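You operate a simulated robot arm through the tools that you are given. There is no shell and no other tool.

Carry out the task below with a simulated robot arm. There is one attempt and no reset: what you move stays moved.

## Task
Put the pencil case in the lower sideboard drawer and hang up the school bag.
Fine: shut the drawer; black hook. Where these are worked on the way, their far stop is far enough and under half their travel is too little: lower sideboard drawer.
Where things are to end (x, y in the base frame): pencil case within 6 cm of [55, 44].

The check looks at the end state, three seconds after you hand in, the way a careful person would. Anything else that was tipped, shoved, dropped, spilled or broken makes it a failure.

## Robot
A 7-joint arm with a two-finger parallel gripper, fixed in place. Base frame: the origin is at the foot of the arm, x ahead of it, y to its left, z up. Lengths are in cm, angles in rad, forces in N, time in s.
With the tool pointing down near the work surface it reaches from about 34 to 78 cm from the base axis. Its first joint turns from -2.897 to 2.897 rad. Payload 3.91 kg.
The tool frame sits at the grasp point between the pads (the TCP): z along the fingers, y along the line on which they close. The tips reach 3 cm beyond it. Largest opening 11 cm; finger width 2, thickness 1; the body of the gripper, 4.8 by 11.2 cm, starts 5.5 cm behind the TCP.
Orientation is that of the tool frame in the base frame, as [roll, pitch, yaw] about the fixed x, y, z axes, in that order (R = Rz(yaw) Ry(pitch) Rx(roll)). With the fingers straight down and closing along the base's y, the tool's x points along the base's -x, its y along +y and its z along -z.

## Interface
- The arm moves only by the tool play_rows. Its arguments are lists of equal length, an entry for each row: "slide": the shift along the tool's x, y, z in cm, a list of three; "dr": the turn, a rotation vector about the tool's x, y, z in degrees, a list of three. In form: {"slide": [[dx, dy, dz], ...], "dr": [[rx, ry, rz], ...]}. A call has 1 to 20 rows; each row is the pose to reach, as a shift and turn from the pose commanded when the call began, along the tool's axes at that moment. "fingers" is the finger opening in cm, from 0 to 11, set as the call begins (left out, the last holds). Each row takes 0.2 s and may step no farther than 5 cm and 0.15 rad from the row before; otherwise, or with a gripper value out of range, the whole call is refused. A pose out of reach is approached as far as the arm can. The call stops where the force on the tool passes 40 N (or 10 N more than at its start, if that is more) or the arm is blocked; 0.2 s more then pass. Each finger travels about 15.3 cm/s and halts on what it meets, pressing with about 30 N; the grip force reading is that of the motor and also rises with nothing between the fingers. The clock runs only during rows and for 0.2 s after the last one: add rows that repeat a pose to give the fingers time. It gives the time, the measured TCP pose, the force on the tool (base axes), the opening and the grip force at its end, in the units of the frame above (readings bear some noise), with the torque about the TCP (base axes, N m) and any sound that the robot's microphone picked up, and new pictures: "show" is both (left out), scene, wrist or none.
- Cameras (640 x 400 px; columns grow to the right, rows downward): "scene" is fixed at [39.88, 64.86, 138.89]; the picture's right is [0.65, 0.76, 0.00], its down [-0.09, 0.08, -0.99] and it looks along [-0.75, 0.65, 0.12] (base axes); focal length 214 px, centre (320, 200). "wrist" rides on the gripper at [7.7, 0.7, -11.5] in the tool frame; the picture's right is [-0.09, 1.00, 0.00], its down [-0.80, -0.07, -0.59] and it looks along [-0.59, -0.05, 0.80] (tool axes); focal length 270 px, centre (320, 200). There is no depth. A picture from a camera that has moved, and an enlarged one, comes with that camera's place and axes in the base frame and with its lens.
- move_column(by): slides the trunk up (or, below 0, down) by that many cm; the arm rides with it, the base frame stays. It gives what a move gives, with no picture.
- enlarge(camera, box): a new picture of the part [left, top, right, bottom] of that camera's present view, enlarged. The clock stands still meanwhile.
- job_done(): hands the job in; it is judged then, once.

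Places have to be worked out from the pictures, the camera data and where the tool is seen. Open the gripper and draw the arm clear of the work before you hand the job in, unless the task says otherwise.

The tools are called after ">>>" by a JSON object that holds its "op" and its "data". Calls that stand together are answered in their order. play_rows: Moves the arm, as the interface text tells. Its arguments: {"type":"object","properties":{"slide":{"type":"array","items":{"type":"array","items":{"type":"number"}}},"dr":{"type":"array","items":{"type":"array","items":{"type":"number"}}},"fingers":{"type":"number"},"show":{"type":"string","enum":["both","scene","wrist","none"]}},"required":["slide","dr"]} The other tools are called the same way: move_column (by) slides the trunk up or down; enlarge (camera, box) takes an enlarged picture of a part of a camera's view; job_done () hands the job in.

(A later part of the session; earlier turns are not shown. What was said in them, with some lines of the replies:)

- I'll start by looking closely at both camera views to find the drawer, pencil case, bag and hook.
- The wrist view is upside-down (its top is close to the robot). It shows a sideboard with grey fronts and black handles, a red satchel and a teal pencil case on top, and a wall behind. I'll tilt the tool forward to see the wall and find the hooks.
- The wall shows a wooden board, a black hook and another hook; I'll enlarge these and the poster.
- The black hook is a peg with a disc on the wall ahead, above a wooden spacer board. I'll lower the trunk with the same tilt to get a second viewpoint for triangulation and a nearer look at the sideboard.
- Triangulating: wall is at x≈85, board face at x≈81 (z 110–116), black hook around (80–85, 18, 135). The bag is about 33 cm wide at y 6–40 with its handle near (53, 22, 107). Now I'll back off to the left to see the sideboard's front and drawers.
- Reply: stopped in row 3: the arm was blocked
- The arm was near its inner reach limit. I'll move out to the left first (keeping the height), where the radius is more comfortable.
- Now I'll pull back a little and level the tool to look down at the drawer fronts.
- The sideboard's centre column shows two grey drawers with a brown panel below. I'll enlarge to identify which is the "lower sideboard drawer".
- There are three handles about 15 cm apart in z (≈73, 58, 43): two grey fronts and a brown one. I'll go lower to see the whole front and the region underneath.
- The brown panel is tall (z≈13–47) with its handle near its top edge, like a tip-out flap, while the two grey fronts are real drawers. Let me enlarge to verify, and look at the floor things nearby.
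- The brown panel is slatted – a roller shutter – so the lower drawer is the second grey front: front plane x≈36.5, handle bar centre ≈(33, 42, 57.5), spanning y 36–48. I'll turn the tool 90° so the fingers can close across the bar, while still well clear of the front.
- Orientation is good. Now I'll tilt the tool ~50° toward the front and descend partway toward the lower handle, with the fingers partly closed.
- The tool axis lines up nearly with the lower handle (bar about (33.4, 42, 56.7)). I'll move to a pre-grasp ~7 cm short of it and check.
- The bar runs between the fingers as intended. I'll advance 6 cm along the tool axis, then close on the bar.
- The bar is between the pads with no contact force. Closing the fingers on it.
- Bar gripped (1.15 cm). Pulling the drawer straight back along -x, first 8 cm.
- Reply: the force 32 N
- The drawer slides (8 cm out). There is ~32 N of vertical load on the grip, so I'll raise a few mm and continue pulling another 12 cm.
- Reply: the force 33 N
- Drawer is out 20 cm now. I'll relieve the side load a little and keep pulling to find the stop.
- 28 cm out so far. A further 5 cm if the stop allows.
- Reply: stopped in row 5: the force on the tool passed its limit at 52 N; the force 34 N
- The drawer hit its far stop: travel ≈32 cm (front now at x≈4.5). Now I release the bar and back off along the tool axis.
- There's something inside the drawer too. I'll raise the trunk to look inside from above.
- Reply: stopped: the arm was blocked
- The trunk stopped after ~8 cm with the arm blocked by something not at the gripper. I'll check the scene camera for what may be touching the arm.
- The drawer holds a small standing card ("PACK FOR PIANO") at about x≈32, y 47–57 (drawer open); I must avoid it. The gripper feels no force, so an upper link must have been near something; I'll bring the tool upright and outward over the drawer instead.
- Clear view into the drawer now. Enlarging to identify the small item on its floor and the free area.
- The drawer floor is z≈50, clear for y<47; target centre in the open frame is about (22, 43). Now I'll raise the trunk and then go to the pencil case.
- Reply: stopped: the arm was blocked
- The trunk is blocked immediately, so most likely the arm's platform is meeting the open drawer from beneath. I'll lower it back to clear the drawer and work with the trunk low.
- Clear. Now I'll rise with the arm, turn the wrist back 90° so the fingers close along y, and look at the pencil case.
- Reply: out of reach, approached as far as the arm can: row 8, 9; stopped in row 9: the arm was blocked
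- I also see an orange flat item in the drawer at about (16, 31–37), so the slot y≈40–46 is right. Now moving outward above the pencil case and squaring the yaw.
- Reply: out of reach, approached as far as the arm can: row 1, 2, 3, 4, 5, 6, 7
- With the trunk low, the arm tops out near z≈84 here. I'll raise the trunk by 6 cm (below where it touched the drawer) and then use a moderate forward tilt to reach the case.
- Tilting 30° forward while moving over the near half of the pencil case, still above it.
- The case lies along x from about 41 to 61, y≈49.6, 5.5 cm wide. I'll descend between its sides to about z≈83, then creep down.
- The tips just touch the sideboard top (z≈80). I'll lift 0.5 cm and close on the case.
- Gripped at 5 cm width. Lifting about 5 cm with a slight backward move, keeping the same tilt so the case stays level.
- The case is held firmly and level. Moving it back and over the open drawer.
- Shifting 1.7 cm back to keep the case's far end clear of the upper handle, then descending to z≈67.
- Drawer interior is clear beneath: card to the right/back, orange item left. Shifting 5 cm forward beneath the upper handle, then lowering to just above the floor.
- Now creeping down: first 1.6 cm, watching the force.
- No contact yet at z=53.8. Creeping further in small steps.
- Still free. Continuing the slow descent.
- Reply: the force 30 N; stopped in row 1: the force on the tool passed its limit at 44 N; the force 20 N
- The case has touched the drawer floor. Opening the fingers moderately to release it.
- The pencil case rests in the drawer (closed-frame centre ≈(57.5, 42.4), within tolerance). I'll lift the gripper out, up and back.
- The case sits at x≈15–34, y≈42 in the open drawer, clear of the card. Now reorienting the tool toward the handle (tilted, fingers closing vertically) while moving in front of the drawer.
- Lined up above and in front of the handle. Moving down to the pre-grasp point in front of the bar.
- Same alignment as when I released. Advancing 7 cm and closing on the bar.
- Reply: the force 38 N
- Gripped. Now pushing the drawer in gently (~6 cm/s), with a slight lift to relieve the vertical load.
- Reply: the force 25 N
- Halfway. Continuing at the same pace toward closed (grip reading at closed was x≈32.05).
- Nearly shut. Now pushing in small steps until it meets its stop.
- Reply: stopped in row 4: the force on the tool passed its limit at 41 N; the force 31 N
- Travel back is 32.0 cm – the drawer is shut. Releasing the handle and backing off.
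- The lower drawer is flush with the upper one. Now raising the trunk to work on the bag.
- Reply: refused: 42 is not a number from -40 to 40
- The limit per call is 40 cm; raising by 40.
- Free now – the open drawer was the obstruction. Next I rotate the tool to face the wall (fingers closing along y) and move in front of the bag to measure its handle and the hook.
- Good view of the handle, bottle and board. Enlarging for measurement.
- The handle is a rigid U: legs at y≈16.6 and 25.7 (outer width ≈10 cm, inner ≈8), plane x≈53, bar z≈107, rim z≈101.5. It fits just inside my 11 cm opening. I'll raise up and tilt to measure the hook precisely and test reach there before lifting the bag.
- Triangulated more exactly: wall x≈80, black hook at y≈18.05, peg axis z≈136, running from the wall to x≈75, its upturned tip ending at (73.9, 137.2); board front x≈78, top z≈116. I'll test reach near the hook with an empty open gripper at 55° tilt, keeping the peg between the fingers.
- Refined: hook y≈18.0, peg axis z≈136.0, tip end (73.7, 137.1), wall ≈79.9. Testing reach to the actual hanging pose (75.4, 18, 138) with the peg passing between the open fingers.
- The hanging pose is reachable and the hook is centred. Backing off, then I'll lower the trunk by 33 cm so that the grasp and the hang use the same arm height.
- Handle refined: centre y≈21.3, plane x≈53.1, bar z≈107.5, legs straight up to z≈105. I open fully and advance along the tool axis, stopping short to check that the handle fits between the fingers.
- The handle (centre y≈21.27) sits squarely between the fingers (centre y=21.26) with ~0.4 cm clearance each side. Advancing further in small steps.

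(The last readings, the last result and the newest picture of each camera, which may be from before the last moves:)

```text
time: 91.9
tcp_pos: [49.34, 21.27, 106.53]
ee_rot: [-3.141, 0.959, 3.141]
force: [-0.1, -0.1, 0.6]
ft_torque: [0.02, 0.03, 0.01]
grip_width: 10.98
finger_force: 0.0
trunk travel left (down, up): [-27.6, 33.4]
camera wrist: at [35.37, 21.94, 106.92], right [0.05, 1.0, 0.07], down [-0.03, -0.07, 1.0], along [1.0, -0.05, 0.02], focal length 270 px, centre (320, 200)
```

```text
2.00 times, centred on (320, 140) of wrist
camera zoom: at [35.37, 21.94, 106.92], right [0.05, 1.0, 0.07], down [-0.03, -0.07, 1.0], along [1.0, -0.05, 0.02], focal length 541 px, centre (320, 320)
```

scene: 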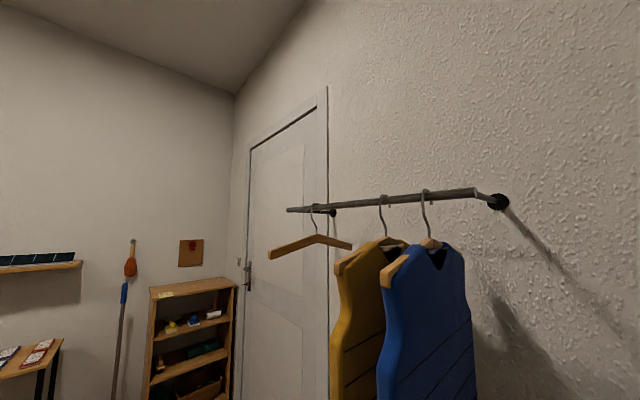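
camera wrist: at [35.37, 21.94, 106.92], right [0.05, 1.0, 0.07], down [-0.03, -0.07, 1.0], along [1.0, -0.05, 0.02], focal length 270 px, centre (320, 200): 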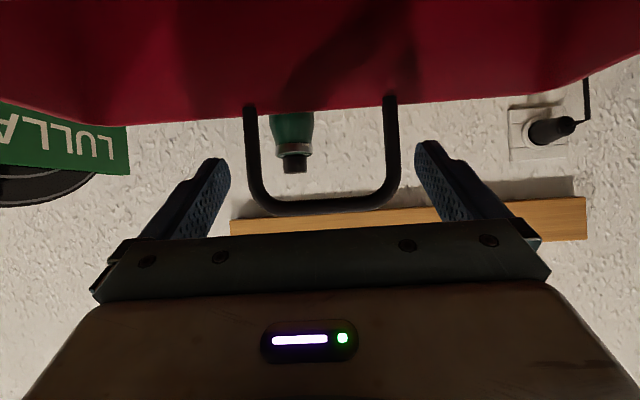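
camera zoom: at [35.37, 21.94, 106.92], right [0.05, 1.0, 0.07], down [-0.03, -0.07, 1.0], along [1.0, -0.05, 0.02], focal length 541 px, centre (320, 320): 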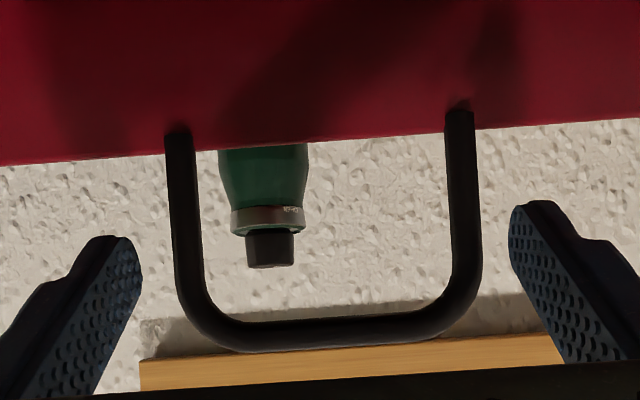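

Gaps left and right are equal. Final advance of 2.6 cm.

>>> {"op": "play_rows", "data": {"slide": [[0, 0, 0.9], [0, 0, 1.8], [0, 0, 2.6], [0, 0, 2.6]], "dr": [[0, 0, 0], [0, 0, 0], [0, 0, 0], [0, 0, 0]], "show": "wrist"}}

>>> {"op": "enlarge", "data": {"camera": "wrist", "box": [160, 40, 480, 240]}}

```text
time: 92.9
tcp_pos: [51.38, 21.2, 105.05]
ee_rot: [-3.14, 0.958, -3.141]
force: [0.1, -0.3, -0.9]
ft_torque: [0.01, -0.01, 0.01]
grip_width: 11.02
finger_force: 0.0
trunk travel left (down, up): [-27.6, 33.4]
camera wrist: at [37.59, 21.96, 105.39], right [0.05, 1.0, 0.07], down [-0.03, -0.07, 1.0], along [1.0, -0.05, 0.02], focal length 270 px, centre (320, 200)
```

wrist: 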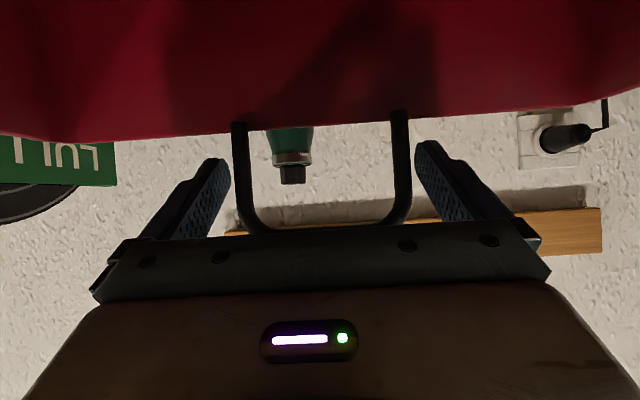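

```text
2.00 times, centred on (320, 140) of wrist
camera zoom: at [37.59, 21.96, 105.39], right [0.05, 1.0, 0.07], down [-0.03, -0.07, 1.0], along [1.0, -0.05, 0.02], focal length 541 px, centre (320, 320)
```

zoom: 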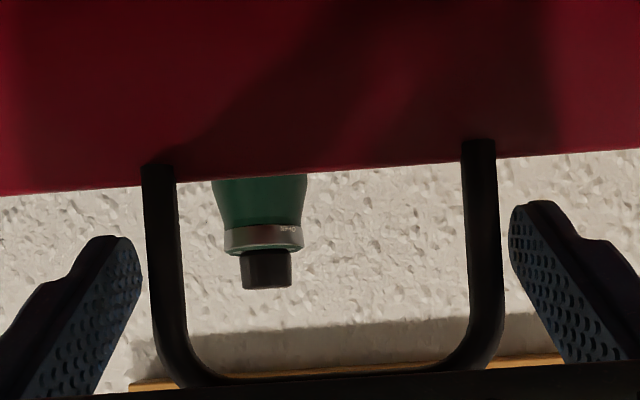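

Legs are now beside the pads near the tips. I'll advance 0.6 cm more for a fuller pad overlap, then close gently.

>>> {"op": "play_rows", "data": {"slide": [[0, 0.03, 0.3], [0, 0.05, 0.6], [0, 0.05, 0.6]], "dr": [[0, 0, 0], [0, 0, 0], [0, 0, 0]], "show": "none"}}

>>> {"op": "play_rows", "data": {"slide": [[0, 0, 0], [0, 0, 0], [0, 0, 0], [0, 0, 0]], "dr": [[0, 0, 0], [0, 0, 0], [0, 0, 0], [0, 0, 0]], "fingers": 9, "show": "wrist"}}

```text
time: 93.7
tcp_pos: [51.98, 21.45, 104.71]
ee_rot: [-3.139, 0.959, 3.141]
force: [0.4, 0.7, 0.7]
ft_torque: [0.02, 0.02, 0.01]
grip_width: 11.01
finger_force: 0.1
trunk travel left (down, up): [-27.6, 33.4]
```

```text
time: 94.7
tcp_pos: [51.91, 21.42, 104.72]
ee_rot: [-3.14, 0.958, -3.141]
force: [-0.3, 0.6, -0.3]
ft_torque: [0.41, 0.01, 0.08]
grip_width: 9.94
finger_force: 29.4
trunk travel left (down, up): [-27.6, 33.4]
camera wrist: at [38.06, 22.04, 105.04], right [0.05, 1.0, 0.07], down [-0.03, -0.07, 1.0], along [1.0, -0.05, 0.02], focal length 270 px, centre (320, 200)
```

wrist: 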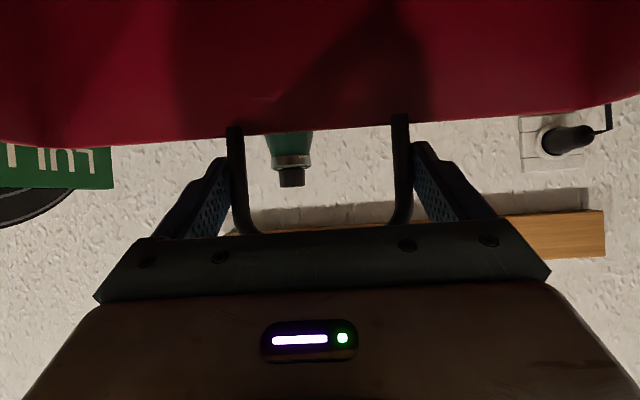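

Both legs are gripped (9.94 cm, 29 N). Lifting 2 cm with the trunk to check the hold and weight.

>>> {"op": "move_column", "data": {"by": 2}}

>>> {"op": "enlarge", "data": {"camera": "wrist", "box": [0, 0, 640, 400]}}

```text
time: 95.4
tcp_pos: [52.01, 21.35, 106.79]
ee_rot: [-3.14, 0.959, -3.141]
force: [-0.5, 1.2, -3.5]
ft_torque: [0.03, -0.15, 0.0]
grip_width: 9.94
finger_force: 30.3
trunk travel left (down, up): [-29.6, 31.4]
```

```text
1.00 times, centred on (320, 200) of wrist (not enlarged: the box is as wide or as high as the picture)
camera zoom: at [38.09, 22.04, 107.02], right [0.05, 1.0, 0.07], down [-0.03, -0.07, 1.0], along [1.0, -0.05, 0.02], focal length 270 px, centre (320, 200)
```

zoom: 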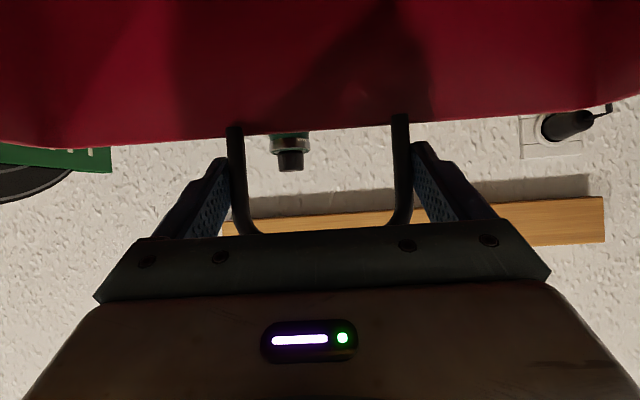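

The bag is light (~0.35 kg) and held rigidly level. Raising the trunk 31 cm.

>>> {"op": "move_column", "data": {"by": 31}}

>>> {"op": "enlarge", "data": {"camera": "wrist", "box": [0, 0, 640, 400]}}

```text
time: 98.5
tcp_pos: [51.96, 21.44, 137.67]
ee_rot: [-3.141, 0.958, -3.141]
force: [0.2, -0.4, -3.8]
ft_torque: [-0.02, -0.19, 0.04]
grip_width: 9.96
finger_force: 30.4
trunk travel left (down, up): [-60.6, 0.4]
```

```text
1.00 times, centred on (320, 200) of wrist (not enlarged: the box is as wide or as high as the picture)
camera zoom: at [38.1, 22.05, 138.02], right [0.05, 1.0, 0.07], down [-0.03, -0.07, 1.0], along [1.0, -0.05, 0.02], focal length 270 px, centre (320, 200)
```

zoom: 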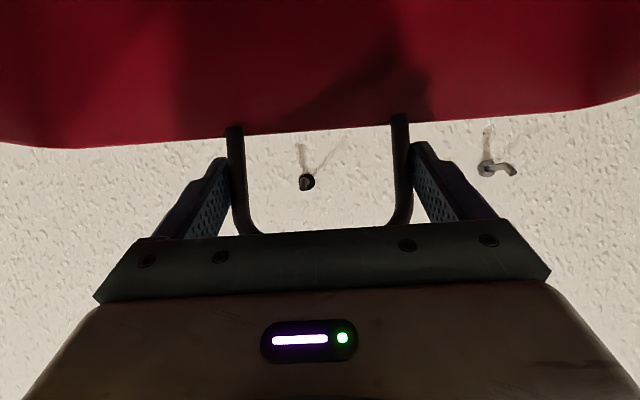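

The black hook is visible through the handle loop. Moving forward and 3.4 cm right (−y) so the loop's centre aligns with the hook, bar ~3 cm above the tip, stopping short of it.

>>> {"op": "play_rows", "data": {"slide": [[-0.5, -0.2, 0.7], [-1.5, -0.5, 2.1], [-2.9, -0.95, 4.1], [-4.3, -1.4, 6.1], [-5.7, -1.85, 8.1], [-7.1, -2.3, 10.1], [-8.5, -2.75, 12.1], [-9.7, -3.1, 13.8], [-10.5, -3.35, 14.9], [-10.88, -3.44, 15.46], [-10.88, -3.44, 15.46]], "dr": [[0, 0, 0], [0, 0, 0], [0, 0, 0], [0, 0, 0], [0, 0, 0], [0, 0, 0], [0, 0, 0], [0, 0, 0], [0, 0, 0], [0, 0, 0], [0, 0, 0]], "show": "wrist"}}

>>> {"op": "enlarge", "data": {"camera": "wrist", "box": [220, 90, 430, 240]}}

```text
time: 100.9
tcp_pos: [70.86, 17.94, 137.76]
ee_rot: [-3.141, 0.957, -3.141]
force: [0.0, 1.1, -3.7]
ft_torque: [0.02, -0.18, 0.0]
grip_width: 9.95
finger_force: 29.8
trunk travel left (down, up): [-60.6, 0.4]
camera wrist: at [56.99, 18.62, 138.09], right [0.05, 1.0, 0.07], down [-0.03, -0.07, 1.0], along [1.0, -0.05, 0.02], focal length 270 px, centre (320, 200)
```

wrist: 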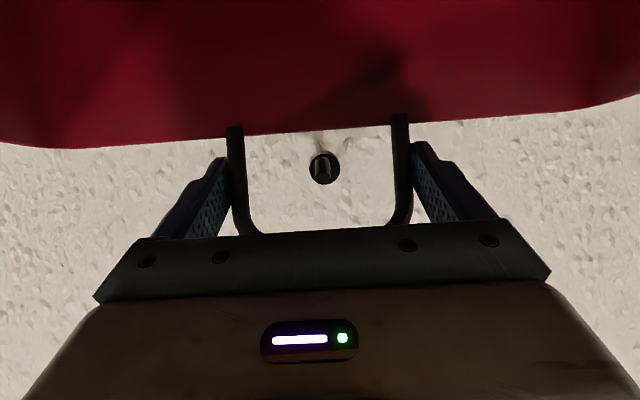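

```text
2.67 times, centred on (325, 165) of wrist
camera zoom: at [56.99, 18.62, 138.09], right [0.05, 1.0, 0.07], down [-0.03, -0.07, 1.0], along [1.0, -0.05, 0.02], focal length 721 px, centre (307, 293)
```

zoom: 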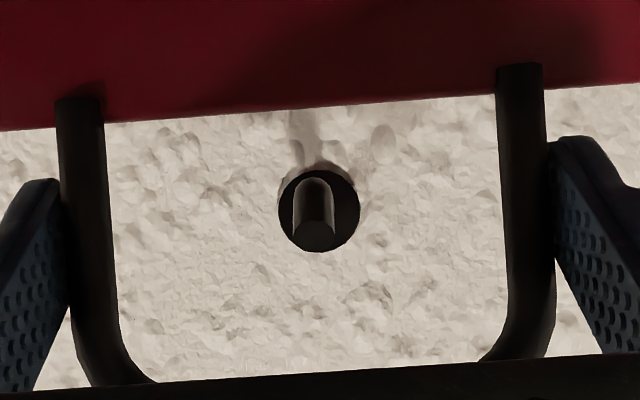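

The hook tip (y≈18.04, z≈137.2) is centred in the loop, bar at z≈140.5 and rim at ≈134.3, so the peg fits between. Moving 4.5 cm forward so the bar is above the straight part of the peg.

>>> {"op": "play_rows", "data": {"slide": [[-0.3, 0.03, 0.4], [-0.86, 0.06, 1.22], [-1.44, 0.08, 2.05], [-2.0, 0.1, 2.86], [-2.4, 0.1, 3.4], [-2.59, 0.1, 3.68], [-2.59, 0.1, 3.68]], "dr": [[0, 0, 0], [0, 0, 0], [0, 0, 0], [0, 0, 0], [0, 0, 0], [0, 0, 0], [0, 0, 0]], "show": "wrist"}}

>>> {"op": "enlarge", "data": {"camera": "wrist", "box": [220, 90, 430, 240]}}

```text
time: 102.5
tcp_pos: [75.3, 18.01, 137.69]
ee_rot: [-3.139, 0.955, -3.141]
force: [-3.7, -0.3, -5.0]
ft_torque: [-0.34, 0.58, 0.41]
grip_width: 9.94
finger_force: 30.2
trunk travel left (down, up): [-60.6, 0.4]
camera wrist: at [61.41, 18.72, 138.05], right [0.05, 1.0, 0.07], down [-0.02, -0.07, 1.0], along [1.0, -0.05, 0.02], focal length 270 px, centre (320, 200)
```

wrist: 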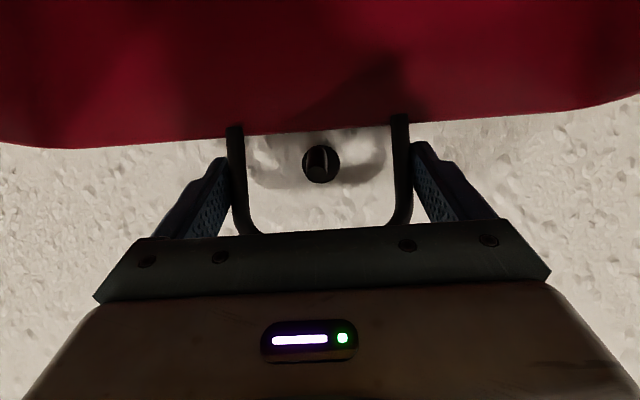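

```text
2.67 times, centred on (325, 165) of wrist
camera zoom: at [61.41, 18.72, 138.05], right [0.05, 1.0, 0.07], down [-0.02, -0.07, 1.0], along [1.0, -0.05, 0.02], focal length 721 px, centre (307, 293)
```

zoom: 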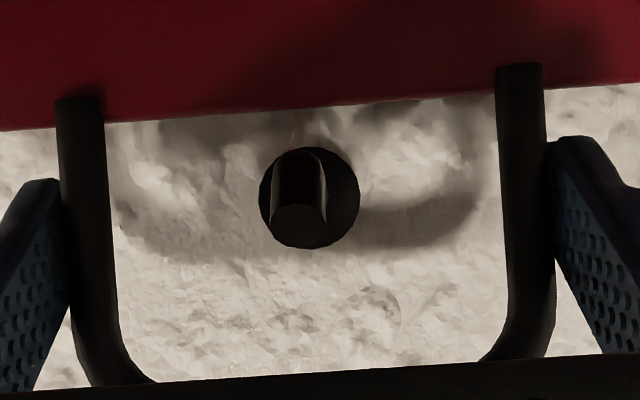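

The bag's back lightly touches the spacer board (3.7 N), bar at x≈76.5 over the peg's straight part. Lowering slowly onto the peg.

>>> {"op": "play_rows", "data": {"slide": [[0.33, 0, 0.23], [0.65, 0, 0.46], [0.98, 0, 0.69], [1.31, 0, 0.92], [1.64, 0, 1.15], [1.96, 0, 1.38], [2.29, 0, 1.61], [2.45, 0, 1.73], [2.45, 0, 1.73]], "dr": [[0, 0, 0], [0, 0, 0], [0, 0, 0], [0, 0, 0], [0, 0, 0], [0, 0, 0], [0, 0, 0], [0, 0, 0], [0, 0, 0]], "show": "wrist"}}

>>> {"op": "enlarge", "data": {"camera": "wrist", "box": [220, 90, 430, 240]}}

```text
time: 104.5
tcp_pos: [75.36, 17.92, 134.77]
ee_rot: [-3.14, 0.959, 3.142]
force: [-2.8, -0.2, -2.7]
ft_torque: [0.22, 0.21, 0.32]
grip_width: 9.96
finger_force: 29.3
trunk travel left (down, up): [-60.6, 0.4]
camera wrist: at [61.52, 18.69, 135.05], right [0.05, 1.0, 0.07], down [-0.03, -0.07, 1.0], along [1.0, -0.05, 0.02], focal length 270 px, centre (320, 200)
```

wrist: 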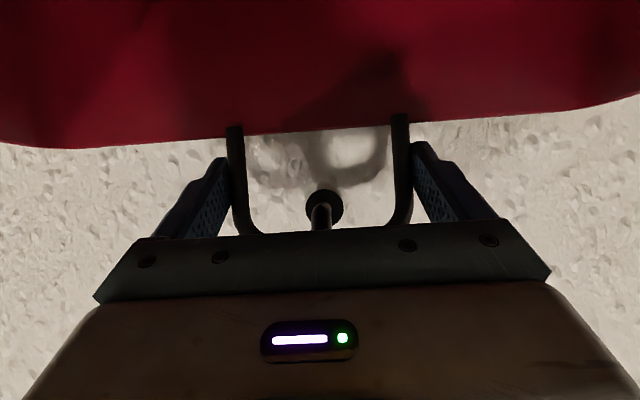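

```text
2.67 times, centred on (325, 165) of wrist
camera zoom: at [61.52, 18.69, 135.05], right [0.05, 1.0, 0.07], down [-0.03, -0.07, 1.0], along [1.0, -0.05, 0.02], focal length 721 px, centre (307, 293)
```

zoom: 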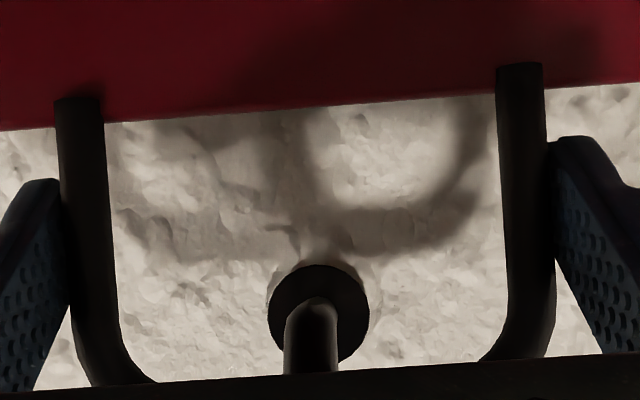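

Bar is now ≈0.5 cm above the peg. Creeping down until the peg takes the load.

>>> {"op": "play_rows", "data": {"slide": [[0.16, 0, 0.12], [0.33, 0, 0.23], [0.33, 0, 0.23]], "dr": [[0, 0, 0], [0, 0, 0], [0, 0, 0]], "show": "none"}}

>>> {"op": "play_rows", "data": {"slide": [[0.16, 0, 0.12], [0.16, 0, 0.12]], "dr": [[0, 0, 0], [0, 0, 0]], "show": "none"}}

```text
time: 105.3
tcp_pos: [75.31, 17.98, 134.29]
ee_rot: [-3.14, 0.957, 3.141]
force: [0.3, -0.2, -3.6]
ft_torque: [0.01, -0.16, -0.02]
grip_width: 9.98
finger_force: 30.1
trunk travel left (down, up): [-60.6, 0.4]
```

```text
time: 105.9
tcp_pos: [75.4, 18.09, 134.1]
ee_rot: [-3.139, 0.958, 3.142]
force: [-0.6, 0.6, -3.3]
ft_torque: [0.01, -0.16, 0.01]
grip_width: 9.96
finger_force: 29.7
trunk travel left (down, up): [-60.6, 0.4]
```

No load transfer yet; continuing in 0.2–0.3 cm steps.

>>> {"op": "play_rows", "data": {"slide": [[0.12, 0, 0.09], [0.24, 0, 0.17], [0.24, 0, 0.17]], "dr": [[0, 0, 0], [0, 0, 0], [0, 0, 0]], "show": "none"}}

>>> {"op": "play_rows", "data": {"slide": [[0.12, 0, 0.09], [0.24, 0, 0.17], [0.24, 0, 0.17]], "dr": [[0, 0, 0], [0, 0, 0], [0, 0, 0]], "show": "wrist"}}

```text
time: 106.7
tcp_pos: [75.33, 17.94, 133.86]
ee_rot: [-3.14, 0.959, 3.141]
force: [1.9, 1.2, 5.4]
ft_torque: [-0.23, 0.1, 0.21]
grip_width: 9.97
finger_force: 30.3
trunk travel left (down, up): [-60.6, 0.4]
```

```text
time: 107.5
tcp_pos: [75.29, 18.02, 133.91]
ee_rot: [3.139, 0.966, 3.141]
force: [14.2, 5.3, 28.2]
ft_torque: [-0.16, -0.13, 0.08]
grip_width: 9.94
finger_force: 29.8
trunk travel left (down, up): [-60.6, 0.4]
camera wrist: at [61.46, 18.65, 134.16], right [0.05, 1.0, 0.07], down [-0.03, -0.07, 1.0], along [1.0, -0.05, 0.03], focal length 270 px, centre (320, 200)
```

wrist: 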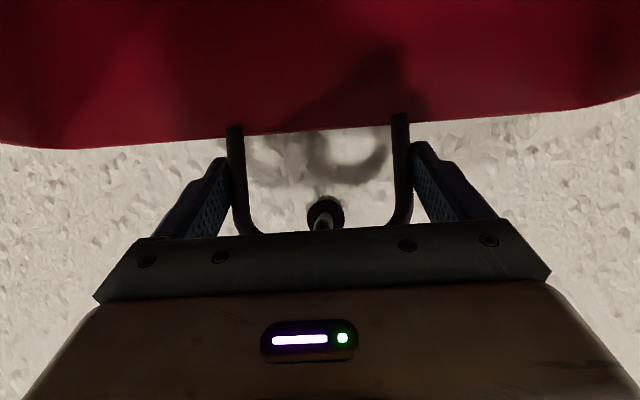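

The peg now carries the load (reaction up and toward the wall: the bar sits in the crook inside the upturned tip). Easing up slightly, then opening the fingers.

>>> {"op": "play_rows", "data": {"slide": [[-0.15, 0, -0.1], [-0.22, 0, -0.15], [-0.22, 0, -0.15]], "dr": [[0, 0, 0], [0, 0, 0], [0, 0, 0]], "show": "none"}}

>>> {"op": "play_rows", "data": {"slide": [[0, 0, 0], [0, 0, 0], [0, 0, 0], [0, 0, 0]], "dr": [[0, 0, 0], [0, 0, 0], [0, 0, 0], [0, 0, 0]], "fingers": 11, "show": "wrist"}}

>>> {"op": "enlarge", "data": {"camera": "wrist", "box": [180, 90, 460, 240]}}

```text
time: 108.3
tcp_pos: [75.21, 18.05, 133.9]
ee_rot: [3.141, 0.96, 3.14]
force: [10.9, 3.2, 23.1]
ft_torque: [-0.06, -0.17, 0.03]
grip_width: 9.95
finger_force: 29.5
trunk travel left (down, up): [-60.6, 0.4]
```

```text
time: 109.3
tcp_pos: [75.32, 18.09, 133.71]
ee_rot: [-3.141, 0.959, 3.141]
force: [0.5, 0.7, 0.9]
ft_torque: [-0.01, 0.03, -0.03]
grip_width: 11.0
finger_force: 0.1
trunk travel left (down, up): [-60.6, 0.4]
camera wrist: at [61.48, 18.64, 134.09], right [0.05, 1.0, 0.07], down [-0.03, -0.07, 1.0], along [1.0, -0.05, 0.02], focal length 270 px, centre (320, 200)
```

wrist: 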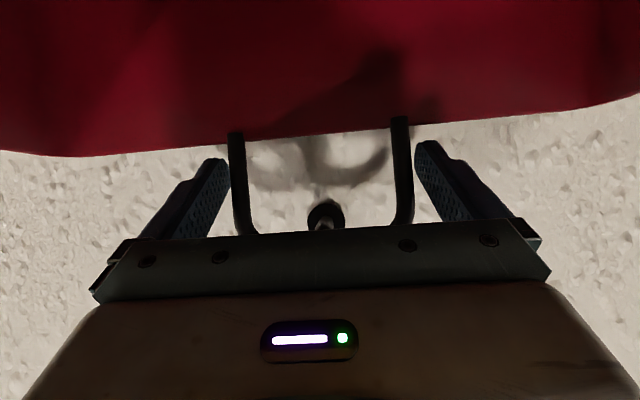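

```text
2.29 times, centred on (320, 165) of wrist
camera zoom: at [61.48, 18.64, 134.09], right [0.05, 1.0, 0.07], down [-0.03, -0.07, 1.0], along [1.0, -0.05, 0.02], focal length 618 px, centre (320, 280)
```

zoom: 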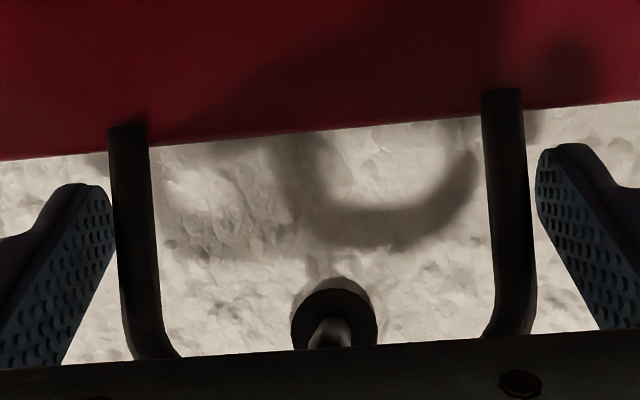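

The bag hangs on the hook by itself (tool force ≈0). Shifting 0.15 cm to centre the fingers about the handle, then withdrawing straight back along the tool axis.

>>> {"op": "play_rows", "data": {"slide": [[0, -0.15, 0], [0, -0.15, -0.7], [0, -0.15, -1.6], [0, -0.15, -3], [0, -0.15, -5], [0, -0.15, -8], [0, -0.15, -11.5], [0, -0.15, -15], [0, -0.15, -15]], "dr": [[0, 0, 0], [0, 0, 0], [0, 0, 0], [0, 0, 0], [0, 0, 0], [0, 0, 0], [0, 0, 0], [0, 0, 0], [0, 0, 0]], "show": "wrist"}}

>>> {"op": "enlarge", "data": {"camera": "wrist", "box": [200, 60, 440, 210]}}

```text
time: 111.3
tcp_pos: [63.12, 18.06, 142.31]
ee_rot: [-3.137, 0.959, 3.142]
force: [-0.4, -0.4, 0.0]
ft_torque: [-0.01, 0.01, 0.0]
grip_width: 11.0
finger_force: 0.0
trunk travel left (down, up): [-60.6, 0.4]
camera wrist: at [49.25, 18.68, 142.75], right [0.05, 1.0, 0.07], down [-0.03, -0.07, 1.0], along [1.0, -0.05, 0.02], focal length 270 px, centre (320, 200)
```

wrist: 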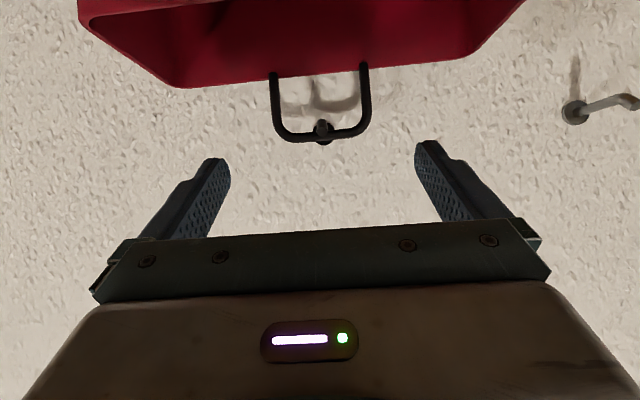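

```text
2.67 times, centred on (320, 135) of wrist
camera zoom: at [49.25, 18.68, 142.75], right [0.05, 1.0, 0.07], down [-0.03, -0.07, 1.0], along [1.0, -0.05, 0.02], focal length 721 px, centre (320, 373)
```

zoom: 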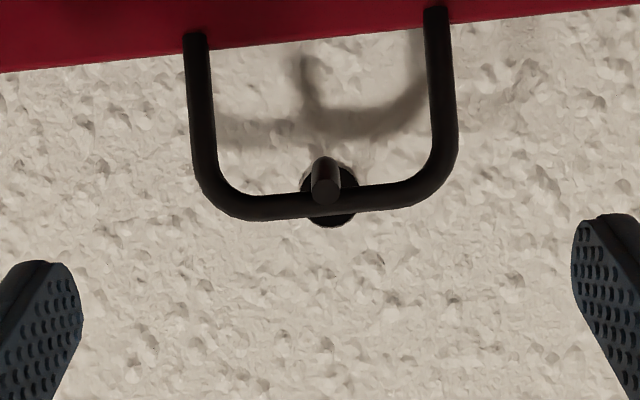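

The handle bar rests on the black hook behind its upturned tip, bag level. I'll back off further and look at the whole scene for a final check.

>>> {"op": "play_rows", "data": {"slide": [[1.7, 0.3, -3.3], [3.4, 0.7, -6.6], [5.1, 1, -9.9], [6.8, 1.3, -13.1], [8.5, 1.7, -16.4], [10.2, 2, -19.7], [10.2, 2, -19.7]], "dr": [[0, 3, 0], [0, 6, 0], [0, 9, 0], [0, 12, 0], [0, 15, 0], [0, 18, 0], [0, 18, 0]], "show": "both"}}

```text
time: 112.9
tcp_pos: [41.07, 19.9, 145.25]
ee_rot: [-3.138, 0.643, 3.14]
force: [-0.2, -0.2, -0.4]
ft_torque: [0.03, -0.01, -0.05]
grip_width: 11.03
finger_force: 0.1
trunk travel left (down, up): [-60.6, 0.4]
camera wrist: at [28.01, 20.62, 149.83], right [0.07, 1.0, 0.05], down [0.28, -0.07, 0.96], along [0.96, -0.05, -0.29], focal length 270 px, centre (320, 200)
```

scene: 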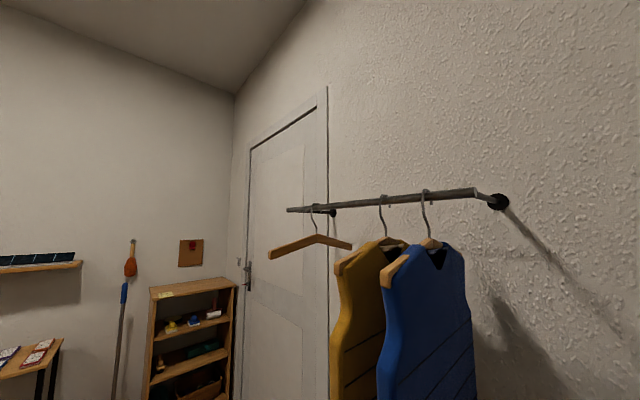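
wrist: 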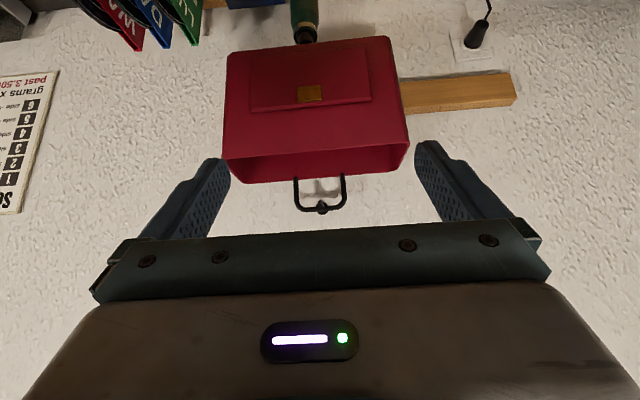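

The bag hangs well. One more look down at the sideboard to confirm nothing else was disturbed and the drawer is shut.

>>> {"op": "play_rows", "data": {"slide": [[1, 0, -0.8], [2, 0, -1.6], [3, 0, -2.4], [4, 0, -3.2], [4, 0, -3.2]], "dr": [[0, 7.5, 0], [0, 15, 0], [0, 22.5, 0], [0, 30, 0], [0, 30, 0]], "show": "wrist"}}

>>> {"op": "enlarge", "data": {"camera": "wrist", "box": [160, 0, 480, 200]}}

```text
time: 114.1
tcp_pos: [35.88, 19.89, 145.7]
ee_rot: [-3.139, 0.119, 3.139]
force: [1.0, 0.4, -0.7]
ft_torque: [0.01, 0.0, 0.03]
grip_width: 11.01
finger_force: 0.0
trunk travel left (down, up): [-60.6, 0.4]
camera wrist: at [26.81, 20.61, 156.1], right [0.09, 1.0, 0.01], down [0.72, -0.07, 0.69], along [0.68, -0.05, -0.73], focal length 270 px, centre (320, 200)
```

wrist: 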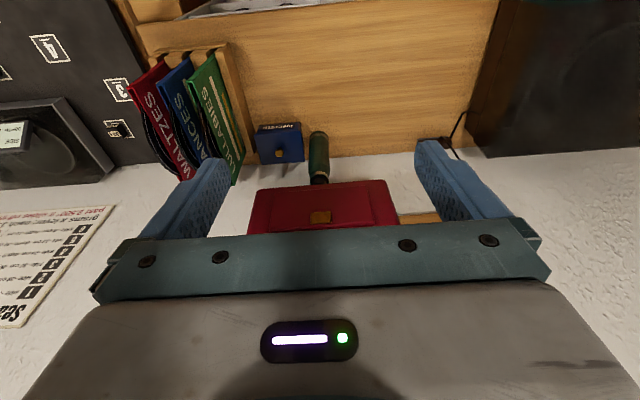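

```text
2.00 times, centred on (320, 100) of wrist
camera zoom: at [26.81, 20.61, 156.1], right [0.09, 1.0, 0.01], down [0.72, -0.07, 0.69], along [0.68, -0.05, -0.73], focal length 541 px, centre (320, 400)
```

zoom: 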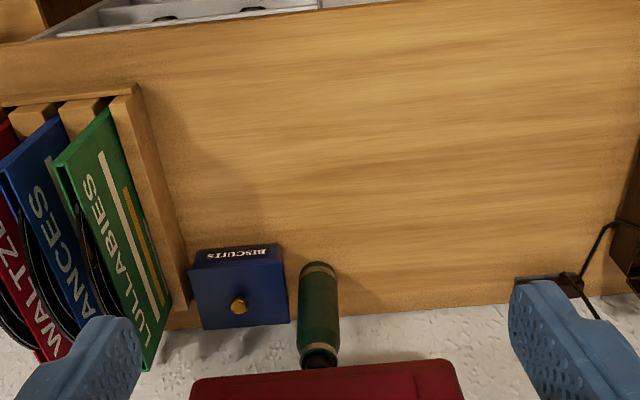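

Sideboard items (books, biscuit tin, bottle) stand undisturbed, the drawer was seen shut flush, the bag hangs on the black hook, and the gripper is open and clear. Handing in.

>>> {"op": "job_done", "data": {}}

```text
The job is handed in.
```

The job is handed in. The pencil case is in the shut lower sideboard drawer, and the school bag is hanging on the black hook.

- **Pencil case:** I judge it to be about 2–3 cm from the target [55, 44]. I measured this with the drawer open and pushed the drawer in slowly. I couldn't see the case once it was shut.
- **Drawer:** I took the grey drawer directly above the brown roller shutter to be the "lower" one. I opened it to its far stop, about 32 cm. It went back the same distance and sits flush with the upper drawer.
- **School bag:** The handle bar rests on the hook behind its upturned tip, and the bag hangs level.
- **Rest of the scene:** In the last pictures the books, biscuit tin and bottle stood where they were. The card and small items in the drawer were still in place when I last saw inside. While the drawer was open, the robot's platform pressed up under it and stopped when I raised the trunk, and a second try was blocked at once. I then lowered it, and the drawer closed normally afterwards.

The gripper is open and the arm is clear of the work.
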